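You operate a simulated robot arm through the tools that you are given. There is no shell and no other tool.

You run a simulated robot arm. Do the job below in one go: nothing can be reset, and whatever is moved stays where it is left.

JOB
Fit the pump on the soap jug and fill the travel bottle to its line.
Fine: spill no more than 10 ml. Set down upright: travel bottle.

The check looks at the end state, three seconds after you hand in, the way a careful person would. Anything else that was tipped, shoved, dropped, spilled or broken makes it a failure.

ROBOT AND FRAMES
A 7-joint arm with a two-finger parallel gripper, fixed in place. Base frame: the origin is at the foot of the arm, x ahead of it, y to its left, z up; the work surface is at about z = 76. Readings come in cm, rad, newtons and seconds.
With the tool pointing down near the work surface it reaches from about 30 to 70 cm from the base axis. Its first joint turns from -1.152 to 1.152 rad. Payload 1.57 kg.
Tool frame: the origin (TCP) lies between the finger pads and is the grasp point; the fingertips stand 3 cm ahead of it; z points along the fingers, y is the line along which they close. Largest opening 11 cm; finger width 2.4, thickness 1.2; the body of the gripper, 4.8 by 11.2 cm, starts 7.8 cm behind the TCP.
Orientation is told as [roll, pitch, yaw] about the base's x, y, z axes, in that order, counted from this pose: with the fingers straight down and closing along the base's y, the tool's x points along the base's -x, its y along +y and its z along -z.

CONTROLS
- The arm moves only by the tool move_arm. Its argument "rows" is a list of rows, each a list of 7 numbers: the shift along the tool's x, y, z in units of 40 mm (1.0 is 40 mm), then the turn, a rotation vector about the tool's x, y, z in units of 4 degrees (1.0 is 4 degrees), then the opening, from 0 (shut) to 1 (fully open). In form: [[dx, dy, dz, ax, ay, az, grip], ...]. A call has 1 to 20 rows; each row shifts and turns the commanded pose from where the row before left it, along the tool's axes as they then stand. A call with a number of a shift or a turn outside -1 to 1 is refused whole. A row lasts 0.2 s, in which the tool goes at most 5 cm and 0.15 rad; a call with a longer step from one row to the next is refused whole, and so is a gripper value outside its range. A pose out of reach is approached as far as the arm can. The call stops where the force on the tool passes 40 N (or 10 N more than at its start, if that is more) or the arm is blocked; 0.2 s more then pass. Each finger travels about 10.8 cm/s and halts on what it meets, pressing with about 40 N; the grip force reading is that of the motor and also rises with nothing between the fingers. The clock runs only during rows and for 0.2 s after the last one: add rows that do not move to give the fingers time. The reply holds the time, the measured pose of the TCP, the force on the tool along the base axes, the opening and the grip force, in the units named above and with some noise, with the torque about the TCP (base axes, N m) and any sound that the robot's microphone picked up.
- Cameras (640 x 400 px; columns grow to the right, rows downward): "scene" is fixed at [16.43, -38.8, 142.31]; the picture's right is [0.75, -0.66, 0.00], its down [-0.35, -0.40, -0.85] and it looks along [0.56, 0.63, -0.53] (base axes); focal length 214 px, centre (320, 200). "wrist" rides on the gripper at [7, 1.6, -14.1] in the tool frame; the picture's right is [-0.23, 0.97, 0.00], its down [-0.86, -0.20, -0.48] and it looks along [-0.47, -0.11, 0.88] (tool axes); focal length 222 px, centre (320, 200). There is no depth. A picture from a camera that has moved, and an enlarged one, comes with that camera's place and axes in the base frame and with its lens. The place of the scene camera against the robot may be out by one fixed shift of up to 2.5 cm in any direction.
- get_image(camera): a new picture of that camera. It takes no simulated time.
- inspect(camera, box): a new picture of the part [left, top, right, bottom] of that camera's present view, enlarged. It takes no simulated time.
- sign_off(): hands the job in; it is judged then, once.

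Places have to be worked out from the pictures, the camera data and where the tool is seen. Open the gripper and draw the arm clear of the work before you hand the job in, unless the task says otherwise.

The tools are called after "Request:" as name(argument=value, ...) on one line, values as JSON. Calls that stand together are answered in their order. move_arm: Moves the arm, as the interface text tells. Its arguments: {"type":"object","properties":{"rows":{"type":"array","items":{"type":"array","items":{"type":"number"}}}},"required":["rows"]} The other tools are called the same way: get_image (camera) takes a picture; inspect (camera, box) takes an enlarged picture of a part of a camera's view; sign_off () hands the job in.

At the start:

```text
time_s: 0.0
tcp_pos: [41.69, -9.08, 125.41]
orientation: [-0.001, 0.0, 0.0]
ft_force: [0.0, -1.4, 0.1]
moment: [0.0, -0.05, 0.02]
width: 11.0
finger_force: 0.1
```

scene: 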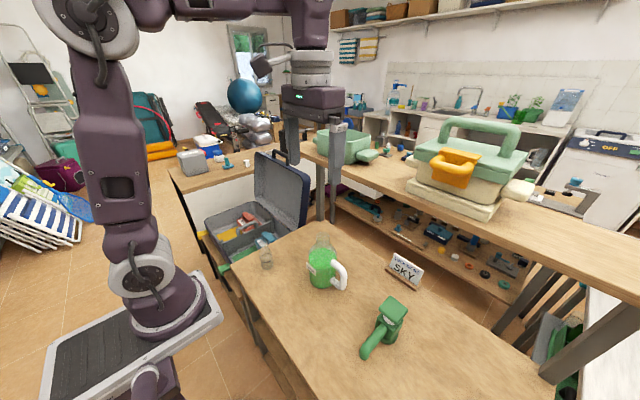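
wrist: 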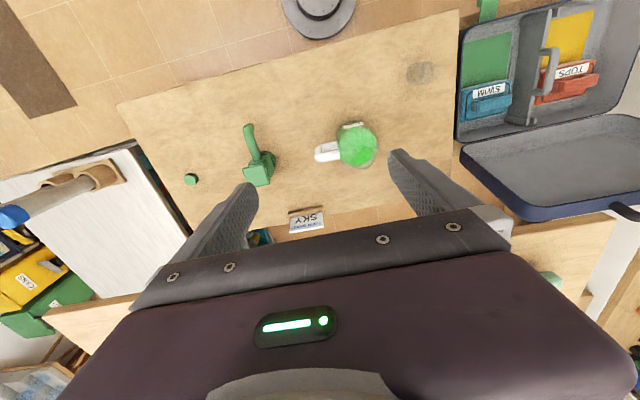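

I see a green soap jug with a handle, a green pump lying on the bench, a small clear bottle near the left edge, and a small green cap. I take enlarged views to understand each one.

Request:
inspect(camera="scene", box=[240, 220, 360, 300])

Request:
inspect(camera="scene", box=[340, 240, 460, 370])

Request:
inspect(camera="wrist", box=[300, 50, 460, 180])

Request:
inspect(camera="wrist", box=[170, 110, 340, 240])

```text
5.00 times, centred on (300, 260) of scene
camera zoom: at [16.43, -38.8, 142.31], right [0.75, -0.66, 0.0], down [-0.35, -0.4, -0.85], along [0.56, 0.63, -0.53], focal length 1072 px, centre (420, -100)
```

zoom: 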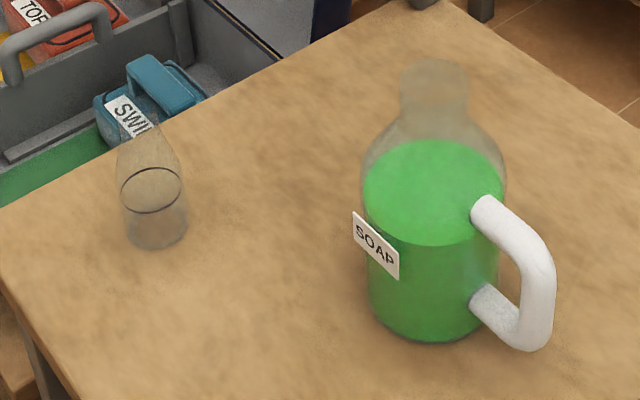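

```text
3.08 times, centred on (400, 305) of scene
camera zoom: at [16.43, -38.8, 142.31], right [0.75, -0.66, 0.0], down [-0.35, -0.4, -0.85], along [0.56, 0.63, -0.53], focal length 660 px, centre (74, -123)
```

zoom: 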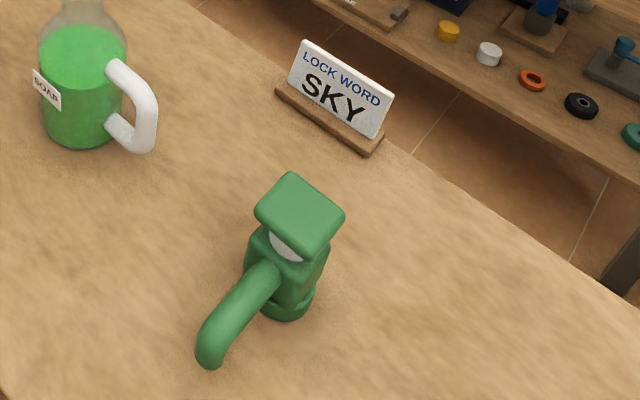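

```text
3.08 times, centred on (380, 115) of wrist
camera zoom: at [34.68, -7.54, 139.56], right [0.23, 0.97, 0.0], down [0.86, -0.2, 0.48], along [0.47, -0.11, -0.88], focal length 684 px, centre (135, 462)
```

zoom: 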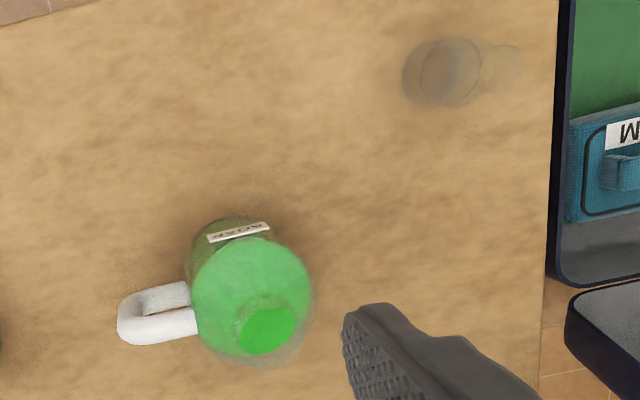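

```text
3.08 times, centred on (255, 175) of wrist
camera zoom: at [34.68, -7.54, 139.56], right [0.23, 0.97, 0.0], down [0.86, -0.2, 0.48], along [0.47, -0.11, -0.88], focal length 684 px, centre (520, 277)
```

zoom: 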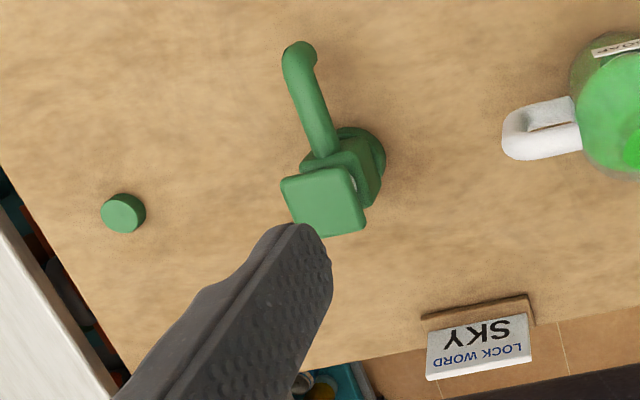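

The pump appears to stand upright at about (52,-28), the jug at about (51,-2), and the travel bottle at about (39.5,16). I lower toward the pump to get a closer wrist view, staying well above it.

Request:
move_arm(rows=[[0.07, -0.646, 0.85, 0, 0, 0, 1], [0.07, -0.646, 0.85, 0, 0, 0, 1], [0.07, -0.646, 0.85, 0, 0, 0, 1], [0.07, -0.646, 0.85, 0, 0, 0, 1], [0.07, -0.646, 0.85, 0, 0, 0, 1], [0.07, -0.646, 0.85, 0, 0, 0, 1], [0, 0, 0, 0, 0, 0, 1]])

Request:
get_image(camera="wrist")

Request:
get_image(camera="scene")

```text
time_s: 1.6
tcp_pos: [39.82, -24.66, 104.84]
orientation: [0.0, 0.0, 0.0]
ft_force: [0.2, -0.7, 0.1]
moment: [-0.02, 0.01, 0.0]
width: 10.99
finger_force: 0.1
```

```text
taken
camera wrist: at [32.84, -23.09, 118.99], right [0.23, 0.97, 0.0], down [0.86, -0.2, 0.48], along [0.47, -0.11, -0.88], focal length 222 px, centre (320, 200)
```

wrist: 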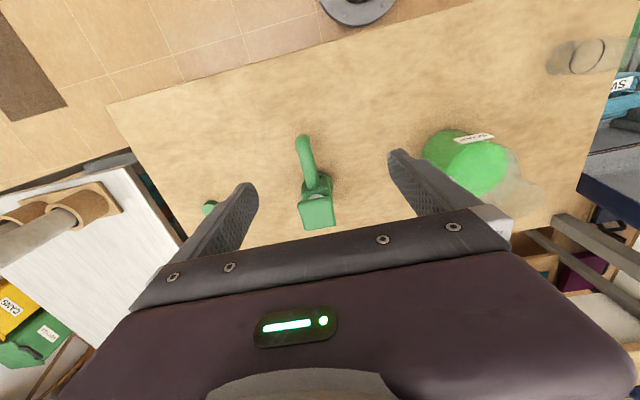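

```text
taken
```

scene: 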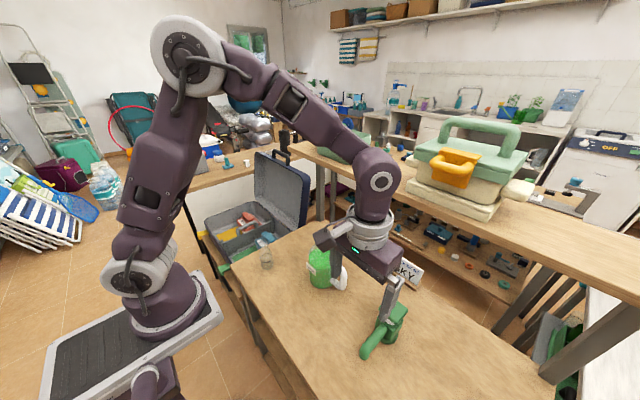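

Request:
inspect(camera="wrist", box=[270, 120, 350, 240])

Request:
inspect(camera="wrist", box=[400, 20, 640, 230])

Request:
inspect(camera="scene", box=[240, 230, 290, 290])

```text
3.33 times, centred on (310, 180) of wrist
camera zoom: at [32.84, -23.09, 118.99], right [0.23, 0.97, 0.0], down [0.86, -0.2, 0.48], along [0.47, -0.11, -0.88], focal length 740 px, centre (353, 267)
```

zoom: 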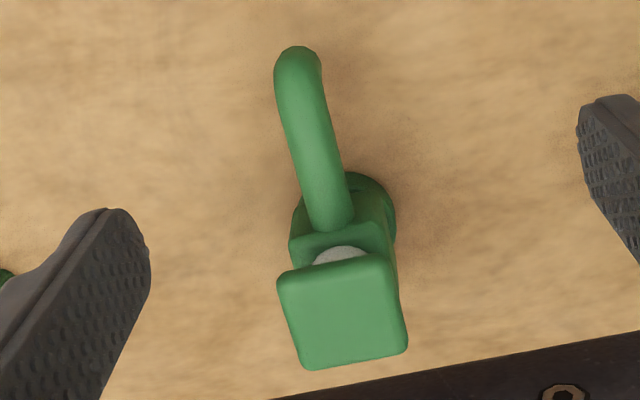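

```text
1.90 times, centred on (520, 125) of wrist
camera zoom: at [32.84, -23.09, 118.99], right [0.23, 0.97, 0.0], down [0.86, -0.2, 0.48], along [0.47, -0.11, -0.88], focal length 423 px, centre (-61, 343)
```

zoom: 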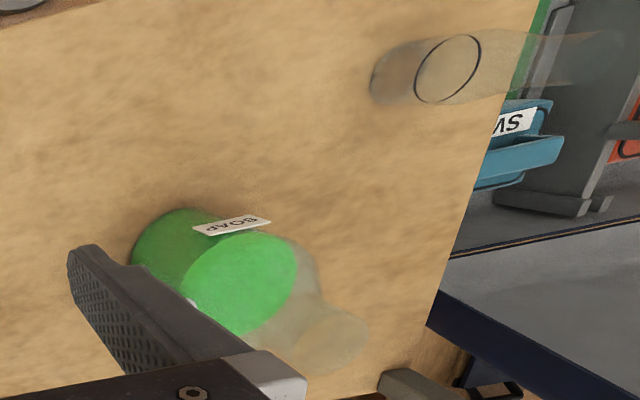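

```text
6.67 times, centred on (265, 260) of scene
camera zoom: at [16.43, -38.8, 142.31], right [0.75, -0.66, 0.0], down [-0.35, -0.4, -0.85], along [0.56, 0.63, -0.53], focal length 1430 px, centre (687, -200)
```

zoom: 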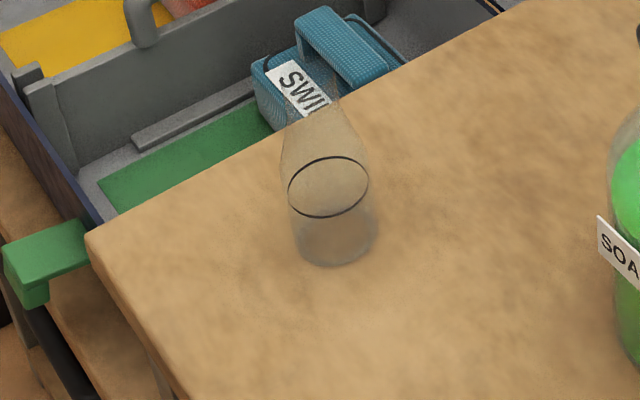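

The pump's pad is at about (52,-28,87) and its spout reaches toward -x, with the tip near (42,-28). To see heights better I tilt the tool forward so the wrist camera looks more horizontally.

Request:
move_arm(rows=[[0.5, 0, 0.5, 0, 0, 0, 1], [0.5, 0, 0.5, 0, 0, 0, 1], [0, 0, 0, 0, -1, 0, 1], [0, 0, 0, 0, -1, 0, 1], [0, 0, 0, 0, -1, 0, 1], [0, 0, 0, 0, -1, 0, 1], [0, 0, 0, 0, -1, 0, 1], [0, 0, 0, 0, -1, 0, 1], [0, 0, 0, 0, -1, 0, 1], [0, 0, 0, 0, -1, 0, 1], [0, 0, 0, 0, -1, 0, 1], [0, 0, 0, 0, -1, 0, 1], [0, 0, 0, 0, 0, 0, 1]])

Request:
get_image(camera="wrist")

```text
time_s: 4.4
tcp_pos: [35.98, -24.49, 101.02]
orientation: [-0.001, -0.698, 0.002]
ft_force: [-0.1, 0.3, 0.9]
moment: [0.02, 0.0, -0.01]
width: 11.03
finger_force: 0.0
```

```text
taken
camera wrist: at [21.57, -22.94, 107.46], right [0.17, 0.97, 0.15], down [0.35, -0.2, 0.92], along [0.92, -0.11, -0.37], focal length 222 px, centre (320, 200)
```

wrist: 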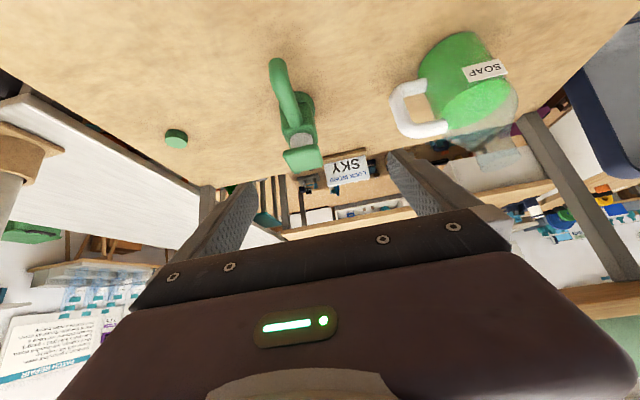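

Request:
inspect(camera="wrist", box=[250, 40, 350, 180])

Request:
inspect(camera="wrist", box=[370, 20, 550, 180])

```text
2.86 times, centred on (300, 110) of wrist
camera zoom: at [21.57, -22.94, 107.46], right [0.17, 0.97, 0.15], down [0.35, -0.2, 0.92], along [0.92, -0.11, -0.37], focal length 635 px, centre (377, 457)
```

zoom: 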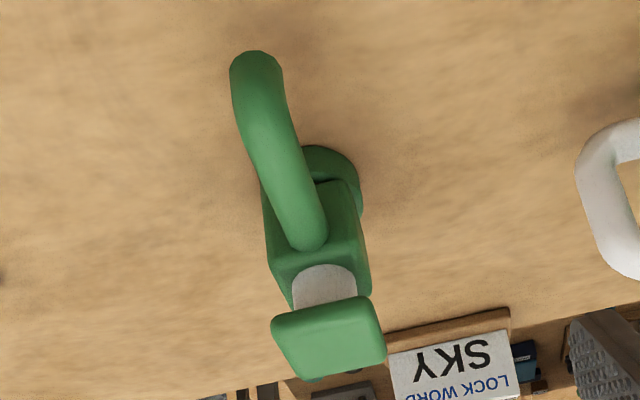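

```text
2.50 times, centred on (460, 100) of wrist
camera zoom: at [21.57, -22.94, 107.46], right [0.17, 0.97, 0.15], down [0.35, -0.2, 0.92], along [0.92, -0.11, -0.37], focal length 555 px, centre (-30, 450)
```

zoom: 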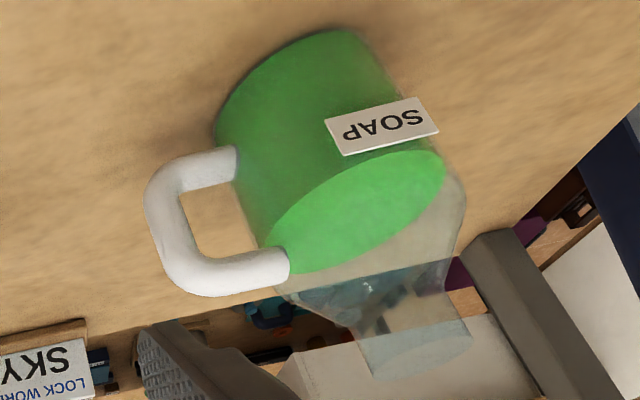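

The pump is square to the base axes (yaw about 0), with its axis near (52,-28), body about z 78 to 83 and pad about z 87. Now I raise and shift left for the same kind of view of the jug neck.

Request:
move_arm(rows=[[-0.2525, 0.875, -0.301, 0, 0, 0, 1], [-0.2525, 0.875, -0.301, 0, 0, 0, 1], [-0.2525, 0.875, -0.301, 0, 0, 0, 1], [-0.2525, 0.875, -0.301, 0, 0, 0, 1], [-0.2525, 0.875, -0.301, 0, 0, 0, 1], [-0.2525, 0.875, -0.301, 0, 0, 0, 1], [-0.2525, 0.875, -0.301, 0, 0, 0, 1], [0, 0, 0, 0, 0, 0, 1]])

Request:
get_image(camera="wrist")

Request:
inspect(camera="wrist", box=[250, 40, 410, 190])

Request:
inspect(camera="scene", box=[350, 280, 420, 370])

```text
time_s: 6.2
tcp_pos: [35.83, 0.21, 112.1]
orientation: [-0.002, -0.698, 0.001]
ft_force: [-0.1, -0.3, -0.5]
moment: [-0.02, 0.0, 0.0]
width: 11.03
finger_force: 0.1
```

```text
taken
camera wrist: at [21.34, 1.77, 118.47], right [0.17, 0.97, 0.15], down [0.35, -0.2, 0.92], along [0.92, -0.11, -0.37], focal length 222 px, centre (320, 200)
```

wrist: 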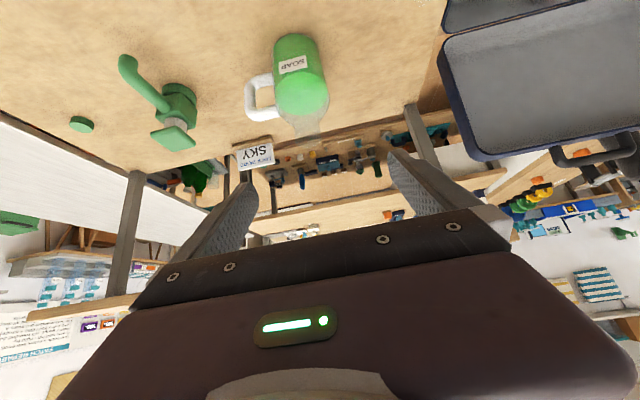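

```text
2.67 times, centred on (330, 115) of wrist
camera zoom: at [21.34, 1.77, 118.47], right [0.17, 0.97, 0.15], down [0.35, -0.2, 0.92], along [0.92, -0.11, -0.37], focal length 592 px, centre (293, 427)
```

zoom: 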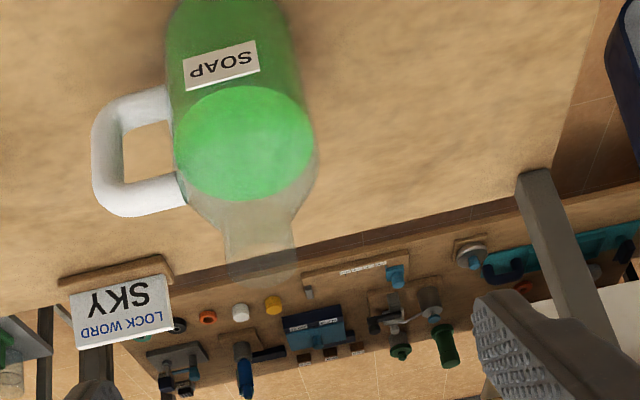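

```text
4.44 times, centred on (385, 325) of scene
camera zoom: at [16.43, -38.8, 142.31], right [0.75, -0.66, 0.0], down [-0.35, -0.4, -0.85], along [0.56, 0.63, -0.53], focal length 953 px, centre (31, -356)
```

zoom: 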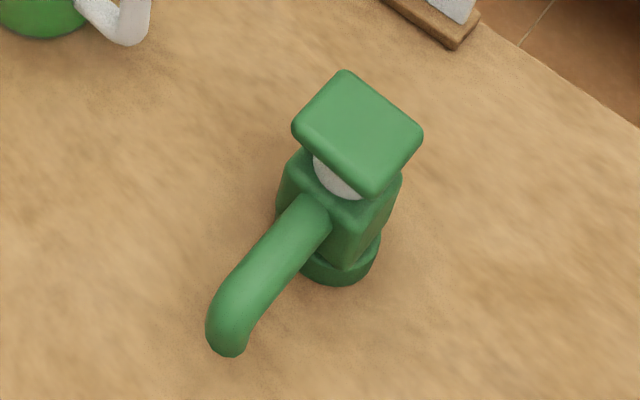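

The jug's neck rim is at about (51.1,-2.0), z≈95.7, with the handle toward -y. I return the tool to vertical and move to look at the travel bottle.

Request:
move_arm(rows=[[0, 0, 0, 0, 1, 0, 1], [0, 0, 0, 0, 1, 0, 1], [0, 0, 0, 0, 1, 0, 1], [0, 0, 0, 0, 1, 0, 1], [0, 0, 0, 0, 1, 0, 1], [0, 0, 0, 0, 1, 0, 1], [0, 0, 0, 0, 1, 0, 1], [0, 0, 0, 0, 1, 0, 1], [0, 0, 0, 0, 1, 0, 1], [0, 0, 0, 0, 1, 0, 1], [0.2, 0.72, 0.417, 0, 0, 0, 1], [0.2, 0.72, 0.417, 0, 0, 0, 1], [0.2, 0.72, 0.417, 0, 0, 0, 1], [0.2, 0.72, 0.417, 0, 0, 0, 1], [0.2, 0.72, 0.417, 0, 0, 0, 1], [0.2, 0.72, 0.417, 0, 0, 0, 1], [0, 0, 0, 0, 0, 0, 1]])

Request:
get_image(camera="wrist")

Request:
inspect(camera="wrist", box=[250, 60, 400, 200])

Request:
inspect(camera="scene", box=[240, 230, 350, 300])

```text
time_s: 9.8
tcp_pos: [31.42, 17.52, 101.61]
orientation: [0.002, 0.0, 0.001]
ft_force: [-0.2, 0.3, 0.2]
moment: [0.03, -0.01, -0.01]
width: 10.99
finger_force: 0.2
```

```text
taken
camera wrist: at [24.34, 19.17, 115.85], right [0.23, 0.97, 0.0], down [0.85, -0.2, 0.48], along [0.47, -0.11, -0.88], focal length 222 px, centre (320, 200)
```

wrist: 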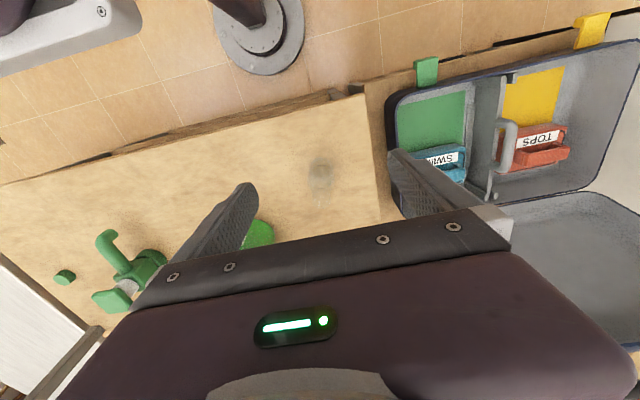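

```text
2.86 times, centred on (325, 130) of wrist
camera zoom: at [24.34, 19.17, 115.85], right [0.23, 0.97, 0.0], down [0.85, -0.2, 0.48], along [0.47, -0.11, -0.88], focal length 635 px, centre (306, 400)
```

zoom: 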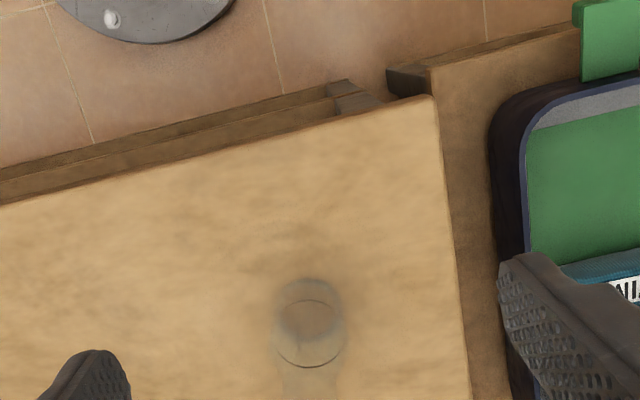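

```text
5.71 times, centred on (295, 265) of scene
camera zoom: at [16.43, -38.8, 142.31], right [0.75, -0.66, 0.0], down [-0.35, -0.4, -0.85], along [0.56, 0.63, -0.53], focal length 1226 px, centre (463, -171)
```

zoom: 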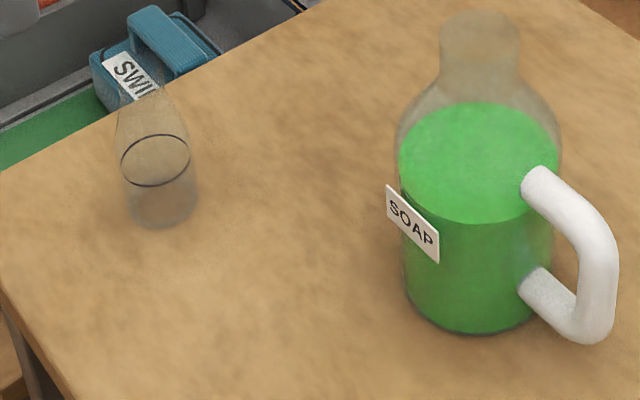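

Request:
inspect(camera="wrist", box=[295, 145, 345, 215])

Request:
inspect(camera="scene", box=[250, 235, 290, 275])

```text
5.71 times, centred on (320, 180) of wrist
camera zoom: at [24.34, 19.17, 115.85], right [0.23, 0.97, 0.0], down [0.85, -0.2, 0.48], along [0.47, -0.11, -0.88], focal length 1269 px, centre (320, 314)
```

zoom: 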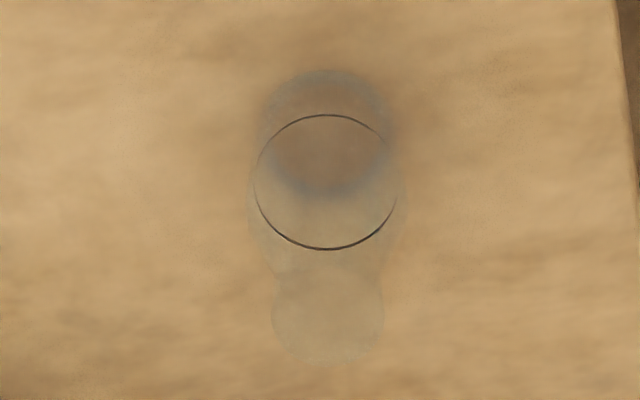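

```text
10.00 times, centred on (270, 255) of scene
camera zoom: at [16.43, -38.8, 142.31], right [0.75, -0.66, 0.0], down [-0.35, -0.4, -0.85], along [0.56, 0.63, -0.53], focal length 2145 px, centre (820, -350)
```

zoom: 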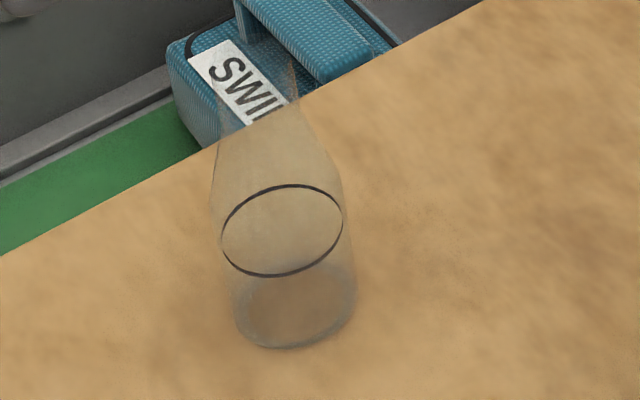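

The bottle base is at about (39.0,15.9), with its mouth (2.7 cm wide) near z≈88.5 and the fill line near z≈80. I move over it with the fingertips still above the mouth to check alignment.

Request:
move_arm(rows=[[-0.632, -0.135, 0, 0, 0, 0, 1], [-0.632, -0.135, 0, 0, 0, 0, 1], [-0.632, -0.135, 0, 0, 0, 0, 1], [0, 0, 0.7, 0, 0, 0, 1], [0, 0, 0.7, 0, 0, 0, 1], [0, 0, 0.7, 0, 0, 0, 1], [0, 0, 0, 0, 0, 0, 1]])

Request:
inspect(camera="wrist", box=[220, 90, 420, 220])

Request:
get_image(camera="scene")

```text
time_s: 11.4
tcp_pos: [38.85, 15.81, 93.53]
orientation: [-0.001, 0.001, 0.001]
ft_force: [-0.2, -0.3, 0.0]
moment: [-0.06, -0.03, -0.04]
width: 11.0
finger_force: 0.1
```

```text
3.08 times, centred on (320, 155) of wrist
camera zoom: at [31.9, 17.35, 107.64], right [0.23, 0.97, 0.0], down [0.86, -0.2, 0.48], along [0.47, -0.11, -0.88], focal length 684 px, centre (320, 338)
```

zoom: 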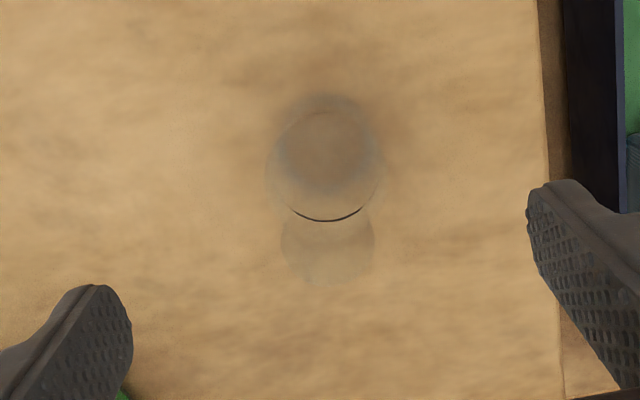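

```text
taken
```

scene: 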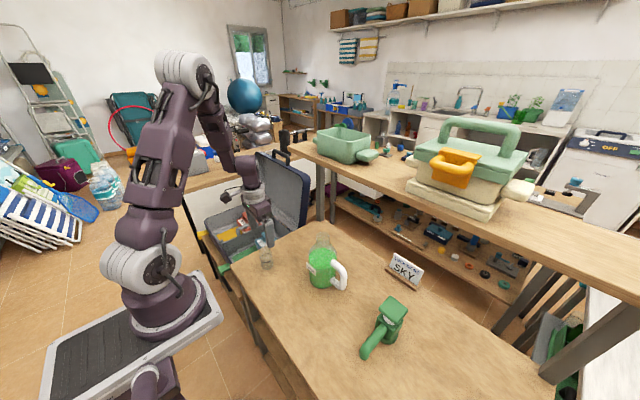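

The bottle axis reads (38.8,15.95) and the mouth is at z≈88.9, so alignment is good. I descend to z≈82.2 and close gently on the cylindrical part.

Request:
move_arm(rows=[[0, 0.035, 0.7, 0, 0, 0, 1], [0, 0, 0.7, 0, 0, 0, 1], [0, 0, 0.7, 0, 0, 0, 1], [0, 0, 0.7, 0, 0, 0, 1], [0, 0, 0, 0, 0, 0, 1], [0, 0, 0, 0, 0, 0, 0.7], [0, 0, 0, 0, 0, 0, 0.6], [0, 0, 0, 0, 0, 0, 0.5], [0, 0, 0, 0, 0, 0, 0.42], [0, 0, 0, 0, 0, 0, 0.38], [0, 0, 0, 0, 0, 0, 0.34], [0, 0, 0, 0, 0, 0, 0.34]])

Request:
get_image(camera="wrist")

Request:
inspect(camera="scene", box=[230, 210, 310, 280])

```text
time_s: 14.0
tcp_pos: [38.94, 16.04, 82.31]
orientation: [0.002, 0.001, 0.001]
ft_force: [0.1, -0.3, 0.2]
moment: [0.02, 0.0, -0.02]
width: 4.56
finger_force: 40.1
```

```text
taken
camera wrist: at [31.98, 17.55, 96.49], right [0.23, 0.97, 0.0], down [0.86, -0.2, 0.48], along [0.47, -0.11, -0.88], focal length 222 px, centre (320, 200)
```

wrist: 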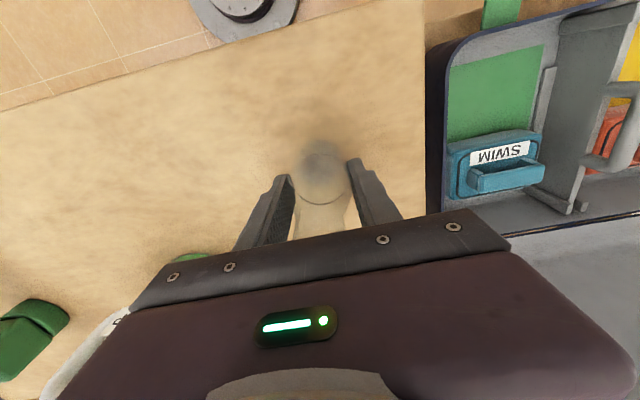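

```text
5.71 times, centred on (270, 245) of scene
camera zoom: at [16.43, -38.8, 142.31], right [0.75, -0.66, 0.0], down [-0.35, -0.4, -0.85], along [0.56, 0.63, -0.53], focal length 1226 px, centre (606, -57)
```

zoom: 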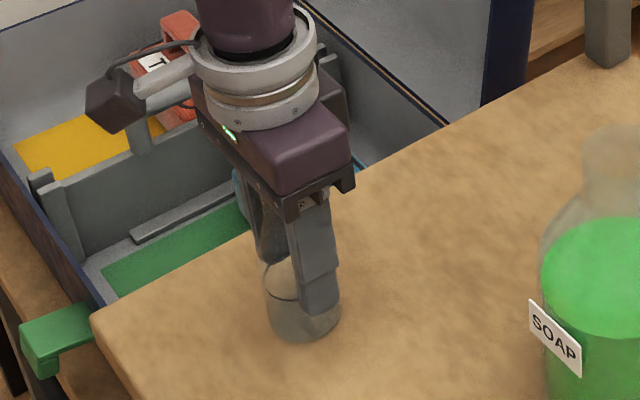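

The bottle is held (width 4.56). I lift it 4 cm, carry it to about (41.0,-2.0) in front of the jug, where the spout tip should end up, and set it down at the same height.

Request:
move_arm(rows=[[0, 0, -0.5, 0, 0, 0, 0.34], [0, 0, -0.5, 0, 0, 0, 0.34], [-0.086, -0.752, 0, 0, 0, 0, 0.34], [-0.086, -0.752, 0, 0, 0, 0, 0.34], [-0.086, -0.752, 0, 0, 0, 0, 0.34], [-0.086, -0.752, 0, 0, 0, 0, 0.34], [-0.086, -0.752, 0, 0, 0, 0, 0.34], [-0.086, -0.752, 0, 0, 0, 0, 0.34], [0, 0, 0, 0, 0, 0, 0.34], [0, 0, 0, 0, 0, 0, 0.34]])

Request:
get_image(camera="wrist")

Request:
inspect(camera="scene", box=[230, 190, 370, 300])

```text
time_s: 16.2
tcp_pos: [40.89, -2.3, 86.37]
orientation: [-0.001, 0.001, 0.0]
ft_force: [-0.3, -0.2, -0.6]
moment: [0.03, 0.04, 0.01]
width: 4.54
finger_force: 40.3
```

```text
taken
camera wrist: at [33.97, -0.74, 100.51], right [0.23, 0.97, 0.0], down [0.86, -0.2, 0.48], along [0.47, -0.11, -0.88], focal length 222 px, centre (320, 200)
```

wrist: 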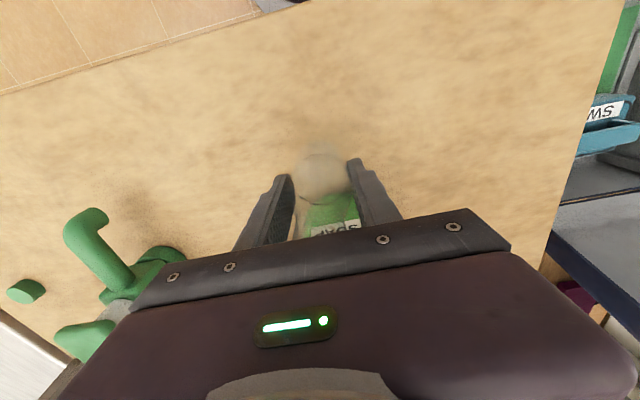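

```text
3.64 times, centred on (300, 245) of scene
camera zoom: at [16.43, -38.8, 142.31], right [0.75, -0.66, 0.0], down [-0.35, -0.4, -0.85], along [0.56, 0.63, -0.53], focal length 780 px, centre (393, 36)
```

zoom: 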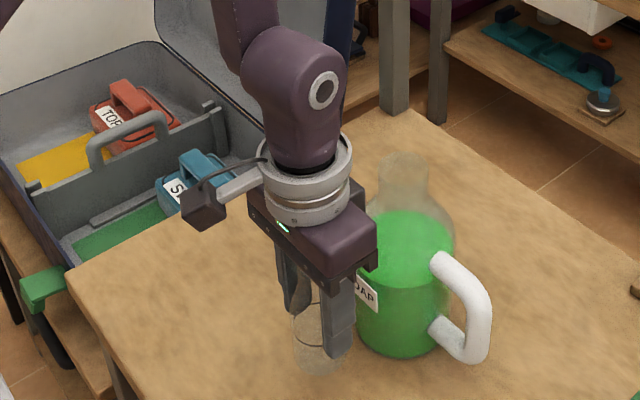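

The bottle is over (40.9,-2.3), clear of the jug. I lower it 4 cm, with a slow last bit, and watch for contact.

Request:
move_arm(rows=[[0, 0.05, 0.45, 0, 0, 0, 0.34], [0, 0, 0.35, 0, 0, 0, 0.34], [0, 0, 0.1, 0, 0, 0, 0.34], [0, 0, 0.1, 0, 0, 0, 0.34], [0, 0, 0, 0, 0, 0, 0.34], [0, 0, 0, 0, 0, 0, 0.34]])

Request:
inspect(camera="scene", box=[230, 190, 370, 300])

```text
time_s: 17.6
tcp_pos: [40.88, -2.13, 82.38]
orientation: [0.001, 0.001, 0.001]
ft_force: [-0.5, 0.0, -0.5]
moment: [0.0, -0.01, -0.01]
width: 4.54
finger_force: 39.9
```

```text
3.64 times, centred on (300, 245) of scene
camera zoom: at [16.43, -38.8, 142.31], right [0.75, -0.66, 0.0], down [-0.35, -0.4, -0.85], along [0.56, 0.63, -0.53], focal length 780 px, centre (393, 36)
```

zoom: 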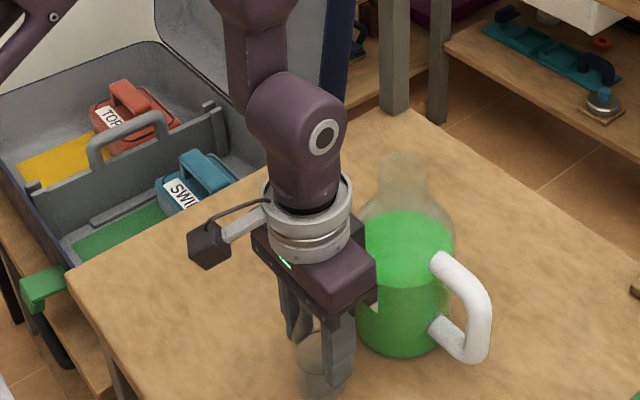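

No contact force yet, so I creep down in 0.5 mm steps to find the surface.

Request:
move_arm(rows=[[0, 0, 0.0125, 0, 0, 0, 0.34], [0, 0, 0.0125, 0, 0, 0, 0.34], [0, 0, 0, 0, 0, 0, 0.34]])

```text
time_s: 18.4
tcp_pos: [40.89, -2.16, 82.32]
orientation: [0.001, -0.003, -0.003]
ft_force: [1.8, -7.2, 32.0]
moment: [-0.39, -0.04, -0.02]
width: 4.55
finger_force: 40.0
```

The bottle is firmly on the surface. I relieve the pressure slightly, open, and then rise straight up past the mouth.

Request:
move_arm(rows=[[0, 0, -0.015, 0, 0, 0, 0.34], [0, 0, 0, 0, 0, 0, 0.34], [0, 0, 0, 0, 0, 0, 0.45], [0, 0, 0, 0, 0, 0, 0.6], [0, 0, 0, 0, 0, 0, 0.8], [0, 0, 0, 0, 0, 0, 1], [0, 0, 0, 0, 0, 0, 1], [0, 0, -0.5, 0, 0, 0, 1], [0, 0, -1, 0, 0, 0, 1], [0, 0, -1, 0, 0, 0, 1], [0, 0, -1, 0, 0, 0, 1], [0, 0, -1, 0, 0, 0, 1], [0, 0, 0, 0, 0, 0, 1]])

Request:
get_image(camera="scene")

Request:
get_image(camera="wrist")

```text
time_s: 21.2
tcp_pos: [40.81, -1.9, 100.07]
orientation: [0.0, 0.001, -0.001]
ft_force: [1.0, -0.2, -0.4]
moment: [0.03, 0.0, 0.0]
width: 11.0
finger_force: 0.1
```

```text
taken
```

scene: 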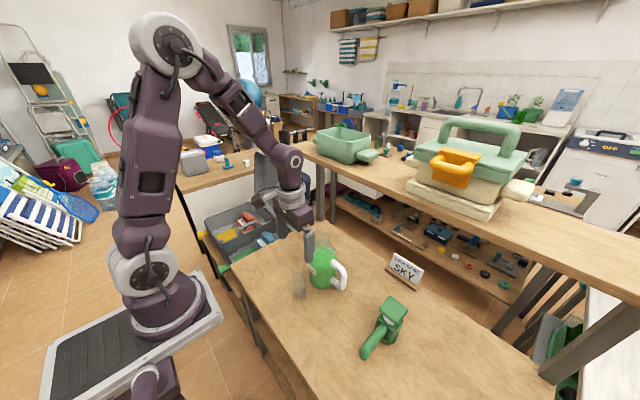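

```text
taken
camera wrist: at [33.75, -0.43, 114.17], right [0.23, 0.97, 0.0], down [0.86, -0.2, 0.48], along [0.47, -0.11, -0.88], focal length 222 px, centre (320, 200)
```

wrist: 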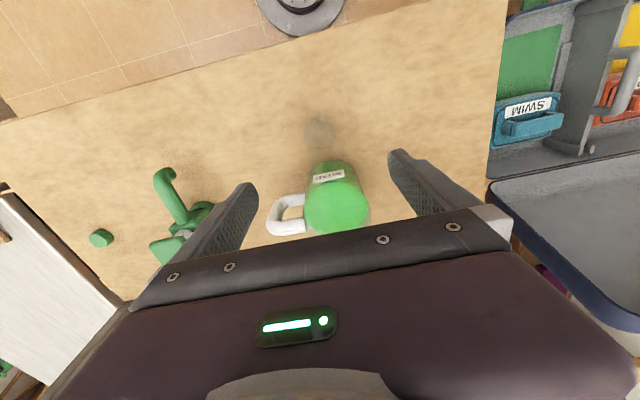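

The bottle stands upright in front of the jug. I now move across to above the pump, keeping the fingertips well above its pad, to check alignment.

Request:
move_arm(rows=[[0, -0.94, 0, 0, 0, 0, 1], [0, -0.94, 0, 0, 0, 0, 1], [-0.56, -0.94, 0, 0, 0, 0, 1], [-0.56, -0.94, 0, 0, 0, 0, 1], [-0.56, -0.94, 0, 0, 0, 0, 1], [-0.56, -0.94, 0, 0, 0, 0, 1], [-0.56, -0.92, 0.5, 0, 0, 0, 1], [0, 0, 0.5, 0, 0, 0, 1], [0, 0, 0, 0, 0, 0, 1]])

Request:
inspect(camera="wrist", box=[220, 20, 420, 220])

Request:
inspect(camera="scene", box=[340, 250, 440, 370])

```text
time_s: 23.2
tcp_pos: [51.96, -28.22, 96.29]
orientation: [0.0, 0.0, 0.001]
ft_force: [0.5, -0.1, 0.7]
moment: [0.01, 0.0, 0.01]
width: 10.99
finger_force: 0.0
```

```text
2.00 times, centred on (320, 120) of wrist
camera zoom: at [45.03, -26.62, 110.49], right [0.23, 0.97, 0.0], down [0.86, -0.2, 0.48], along [0.47, -0.11, -0.88], focal length 444 px, centre (320, 360)
```

zoom: 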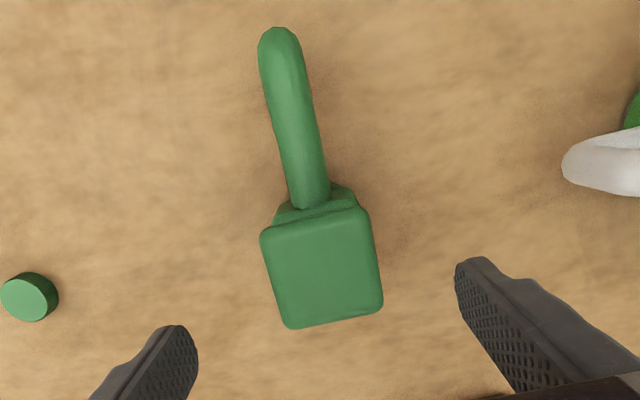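

```text
3.33 times, centred on (390, 310) of scene
camera zoom: at [16.43, -38.8, 142.31], right [0.75, -0.66, 0.0], down [-0.35, -0.4, -0.85], along [0.56, 0.63, -0.53], focal length 715 px, centre (87, -167)
```

zoom: 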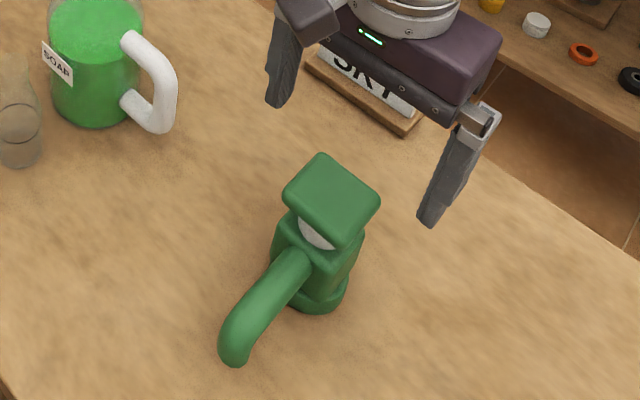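

The pad centre is at (52.1,-28.0) and square to the gripper. I descend to z≈82.2, which leaves the palm about 2 cm above the pad with the fingers beside the body, and close.

Request:
move_arm(rows=[[-0.04, 0.05, 0.7, 0, 0, 0, 1], [0, 0, 0.7, 0, 0, 0, 1], [0, 0, 0.7, 0, 0, 0, 1], [0, 0, 0.7, 0, 0, 0, 1], [0, 0, 0.4, 0, 0, 0, 1], [0, 0, 0.3, 0, 0, 0, 1], [0, 0, 0, 0, 0, 0, 1]])

Request:
inspect(camera="scene", box=[340, 230, 440, 370])

Request:
get_image(camera="wrist")

```text
time_s: 24.8
tcp_pos: [51.97, -28.51, 82.3]
orientation: [0.001, 0.0, 0.001]
ft_force: [-0.6, -0.7, 0.9]
moment: [-0.02, -0.02, -0.01]
width: 11.01
finger_force: 0.0
```

```text
2.86 times, centred on (390, 300) of scene
camera zoom: at [16.43, -38.8, 142.31], right [0.75, -0.66, 0.0], down [-0.35, -0.4, -0.85], along [0.56, 0.63, -0.53], focal length 613 px, centre (120, -86)
```

zoom: 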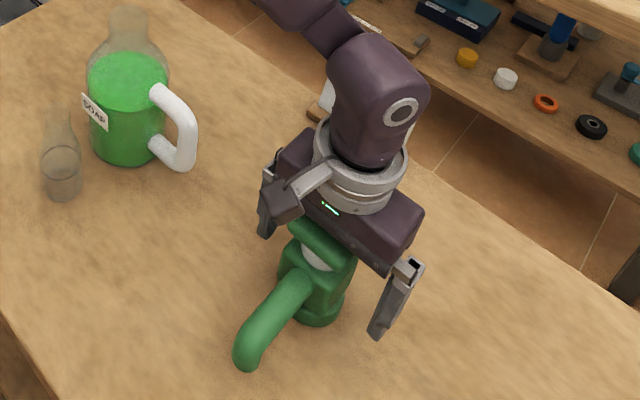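

```text
taken
camera wrist: at [45.1, -26.81, 96.45], right [0.23, 0.97, 0.0], down [0.85, -0.2, 0.48], along [0.47, -0.11, -0.88], focal length 222 px, centre (320, 200)
```

wrist: 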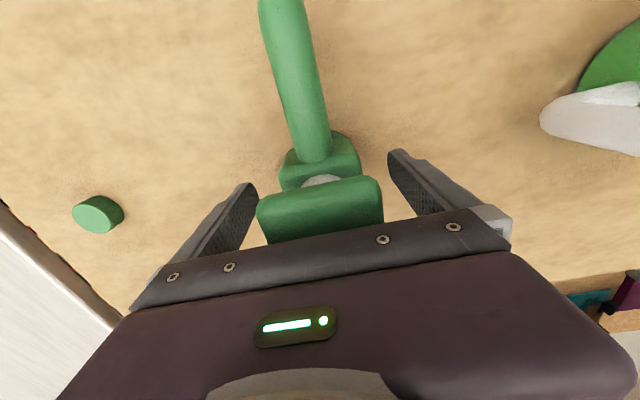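

The pump body is centred between the fingers and the palm is clear of the pad. I close the gripper gradually.

Request:
move_arm(rows=[[0, 0, 0, 0, 0, 0, 0.8], [0, 0, 0, 0, 0, 0, 0.65], [0, 0, 0, 0, 0, 0, 0.55], [0, 0, 0, 0, 0, 0, 0.48], [0, 0, 0, 0, 0, 0, 0.42], [0, 0, 0, 0, 0, 0, 0.36], [0, 0, 0, 0, 0, 0, 0.3], [0, 0, 0, 0, 0, 0, 0.3]])

Request:
get_image(camera="wrist")

Request:
inspect(camera="scene", box=[340, 230, 440, 370])

```text
time_s: 26.6
tcp_pos: [51.93, -28.39, 82.35]
orientation: [0.0, 0.0, 0.0]
ft_force: [0.2, 0.0, 0.1]
moment: [0.01, 0.0, 0.0]
width: 6.26
finger_force: 39.9
```

```text
taken
camera wrist: at [45.1, -26.8, 96.47], right [0.23, 0.97, 0.0], down [0.86, -0.2, 0.48], along [0.47, -0.11, -0.88], focal length 222 px, centre (320, 200)
```

wrist: 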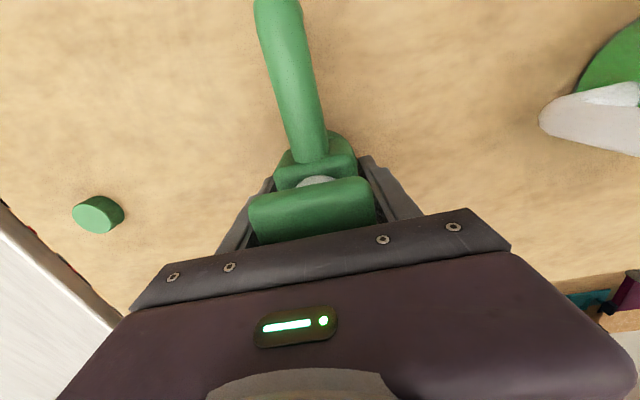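

```text
2.86 times, centred on (390, 300) of scene
camera zoom: at [16.43, -38.8, 142.31], right [0.75, -0.66, 0.0], down [-0.35, -0.4, -0.85], along [0.56, 0.63, -0.53], focal length 613 px, centre (120, -86)
```

zoom: 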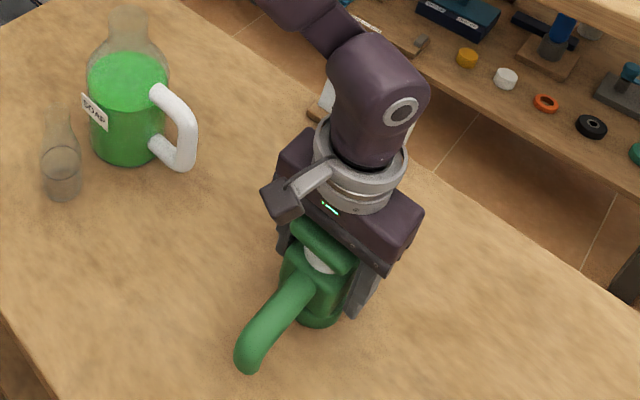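

Grip width is 6.26 cm, wider than the body I estimated (~5), so the fingertips may be on the collar or touching the pad edge. I inspect closely.

Request:
inspect(camera="wrist", box=[220, 110, 430, 250])

Request:
inspect(camera="scene", box=[375, 285, 415, 345])

```text
2.86 times, centred on (325, 180) of wrist
camera zoom: at [45.1, -26.8, 96.47], right [0.23, 0.97, 0.0], down [0.86, -0.2, 0.48], along [0.47, -0.11, -0.88], focal length 635 px, centre (306, 257)
```

zoom: 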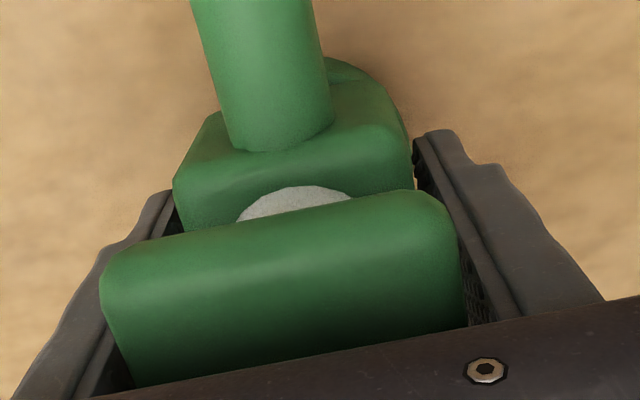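

```text
6.67 times, centred on (395, 315) of scene
camera zoom: at [16.43, -38.8, 142.31], right [0.75, -0.66, 0.0], down [-0.35, -0.4, -0.85], along [0.56, 0.63, -0.53], focal length 1430 px, centre (-180, -567)
```

zoom: 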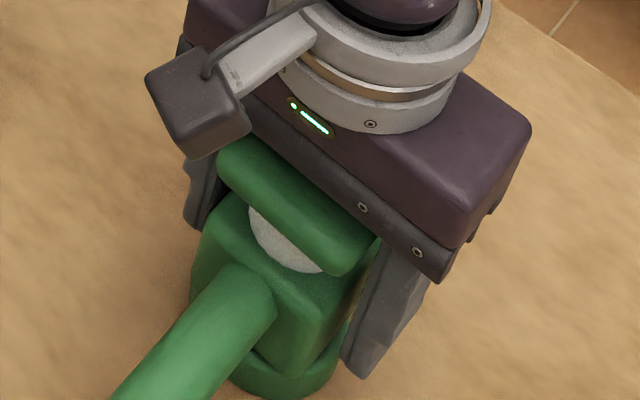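

There is a gap beside both the pad and the body, so the fingertips are only catching the top of the round collar (6.26 cm). I reopen, lower 1.7 cm (palm still about 1 cm above the pad) and take a deeper collar grip.

Request:
move_arm(rows=[[0, 0, 0, 0, 0, 0, 0.7], [0, 0, 0, 0, 0, 0, 0.8], [0, 0, 0, 0, 0, 0, 0.8], [0, 0, 0.2, 0, 0, 0, 0.8], [0, 0, 0.15, 0, 0, 0, 0.8], [0, 0, 0.07, 0, 0, 0, 0.8], [0, 0, 0, 0, 0, 0, 0.8]])

Request:
inspect(camera="wrist", box=[220, 110, 430, 250])

Request:
inspect(camera="scene", box=[365, 265, 425, 345])

```text
time_s: 28.2
tcp_pos: [52.19, -28.17, 80.75]
orientation: [0.001, -0.001, 0.0]
ft_force: [0.4, -0.8, 0.0]
moment: [-0.02, -0.03, 0.04]
width: 8.79
finger_force: 0.1
```

```text
2.86 times, centred on (325, 180) of wrist
camera zoom: at [45.13, -26.66, 94.83], right [0.23, 0.97, 0.0], down [0.86, -0.2, 0.48], along [0.47, -0.11, -0.88], focal length 635 px, centre (306, 257)
```

zoom: 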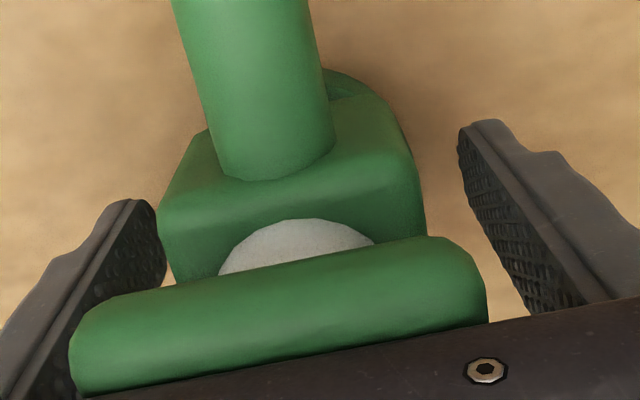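

```text
5.00 times, centred on (395, 305) of scene
camera zoom: at [16.43, -38.8, 142.31], right [0.75, -0.66, 0.0], down [-0.35, -0.4, -0.85], along [0.56, 0.63, -0.53], focal length 1072 px, centre (-55, -325)
```

zoom: 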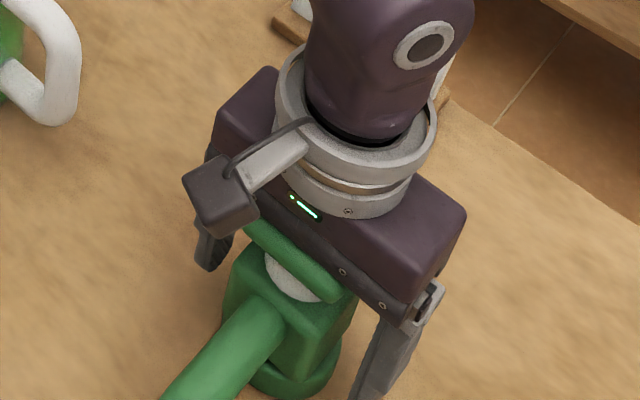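

The palm is still clear of the pad and the collar lies between the fingertips. I close to grip.

Request:
move_arm(rows=[[0, 0, 0, 0, 0, 0, 0.7], [0, 0, 0, 0, 0, 0, 0.64], [0, 0, 0, 0, 0, 0, 0.58], [0, 0, 0, 0, 0, 0, 0.52], [0, 0, 0, 0, 0, 0, 0.45], [0, 0, 0, 0, 0, 0, 0.4], [0, 0, 0, 0, 0, 0, 0.4]])

Request:
inspect(camera="wrist", box=[220, 110, 430, 250])

```text
time_s: 29.8
tcp_pos: [52.09, -28.23, 80.69]
orientation: [-0.001, 0.001, -0.001]
ft_force: [0.8, 0.2, -1.3]
moment: [-0.01, 0.0, -0.01]
width: 6.27
finger_force: 40.0
```

```text
2.86 times, centred on (325, 180) of wrist
camera zoom: at [45.13, -26.66, 94.83], right [0.23, 0.97, 0.0], down [0.86, -0.2, 0.48], along [0.47, -0.11, -0.88], focal length 635 px, centre (306, 257)
```

zoom: 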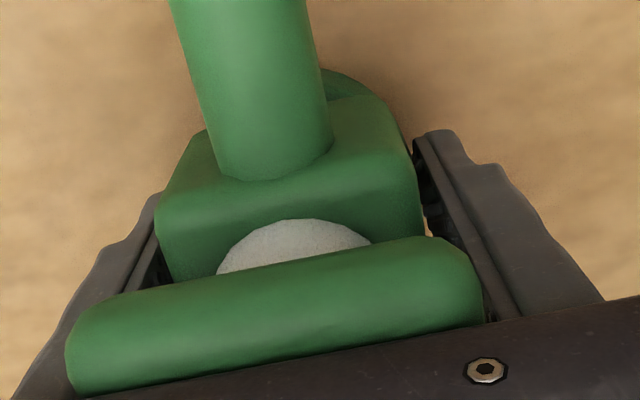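

Same width, so this is the collar, now gripped deeper. I lift 4 cm and check that the pump comes along level.

Request:
move_arm(rows=[[0, 0, -0.25, 0, 0, 0, 0.4], [0, 0, -0.25, 0, 0, 0, 0.4], [0, 0, -0.5, 0, 0, 0, 0.4], [0, 0, 0, 0, 0, 0, 0.4], [0, 0, 0, 0, 0, 0, 0.4]])

Request:
inspect(camera="scene", box=[340, 230, 440, 370])

Request:
get_image(camera="wrist")

```text
time_s: 31.0
tcp_pos: [52.11, -28.31, 84.82]
orientation: [0.0, 0.001, 0.001]
ft_force: [0.0, -0.4, -2.3]
moment: [-0.02, -0.01, 0.01]
width: 6.26
finger_force: 39.8
```

```text
2.86 times, centred on (390, 300) of scene
camera zoom: at [16.43, -38.8, 142.31], right [0.75, -0.66, 0.0], down [-0.35, -0.4, -0.85], along [0.56, 0.63, -0.53], focal length 613 px, centre (120, -86)
```

zoom: 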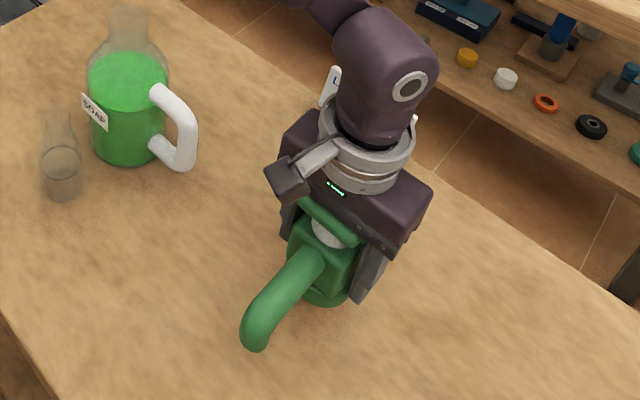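

```text
taken
camera wrist: at [45.16, -26.76, 98.95], right [0.23, 0.97, 0.0], down [0.86, -0.2, 0.48], along [0.47, -0.11, -0.88], focal length 222 px, centre (320, 200)
```

wrist: 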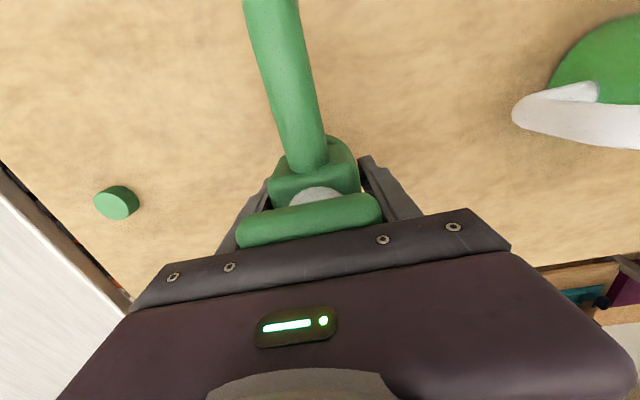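

The pump is held level. I raise it to TCP z≈104 so that its collar and spout clear the jug neck and the bottle, then re-measure the spout tip.

Request:
move_arm(rows=[[0, 0, -0.96, 0, 0, 0, 0.4], [0, 0, -0.96, 0, 0, 0, 0.4], [0, 0, -0.96, 0, 0, 0, 0.4], [0, 0, -0.96, 0, 0, 0, 0.4], [0, 0, -0.96, 0, 0, 0, 0.4], [0, 0, 0, 0, 0, 0, 0.4], [0, 0, 0, 0, 0, 0, 0.4]])

Request:
inspect(camera="scene", box=[340, 160, 480, 300])

Request:
get_image(camera="wrist")

```text
time_s: 32.6
tcp_pos: [52.13, -28.31, 103.88]
orientation: [0.0, -0.001, 0.001]
ft_force: [0.7, 0.4, -1.9]
moment: [0.01, -0.02, 0.01]
width: 6.28
finger_force: 40.4
```

```text
2.86 times, centred on (410, 230) of scene
camera zoom: at [16.43, -38.8, 142.31], right [0.75, -0.66, 0.0], down [-0.35, -0.4, -0.85], along [0.56, 0.63, -0.53], focal length 613 px, centre (63, 114)
```

zoom: 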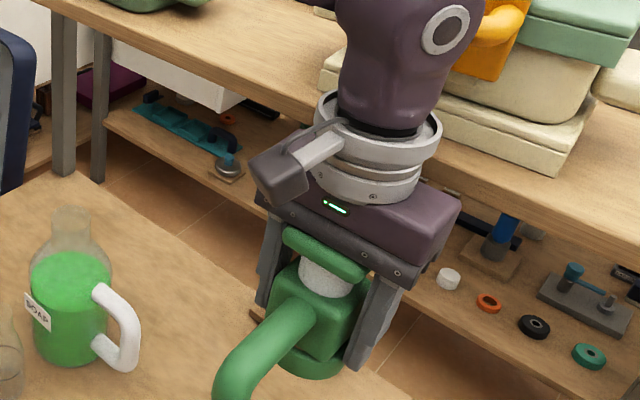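

```text
taken
camera wrist: at [45.17, -26.78, 118.03], right [0.23, 0.97, 0.0], down [0.86, -0.2, 0.48], along [0.47, -0.11, -0.88], focal length 222 px, centre (320, 200)
```

wrist: 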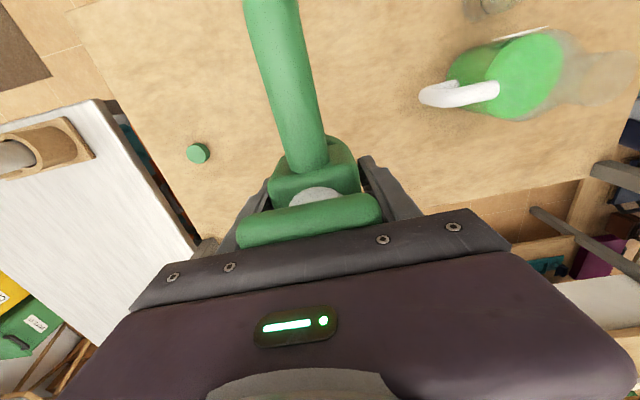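

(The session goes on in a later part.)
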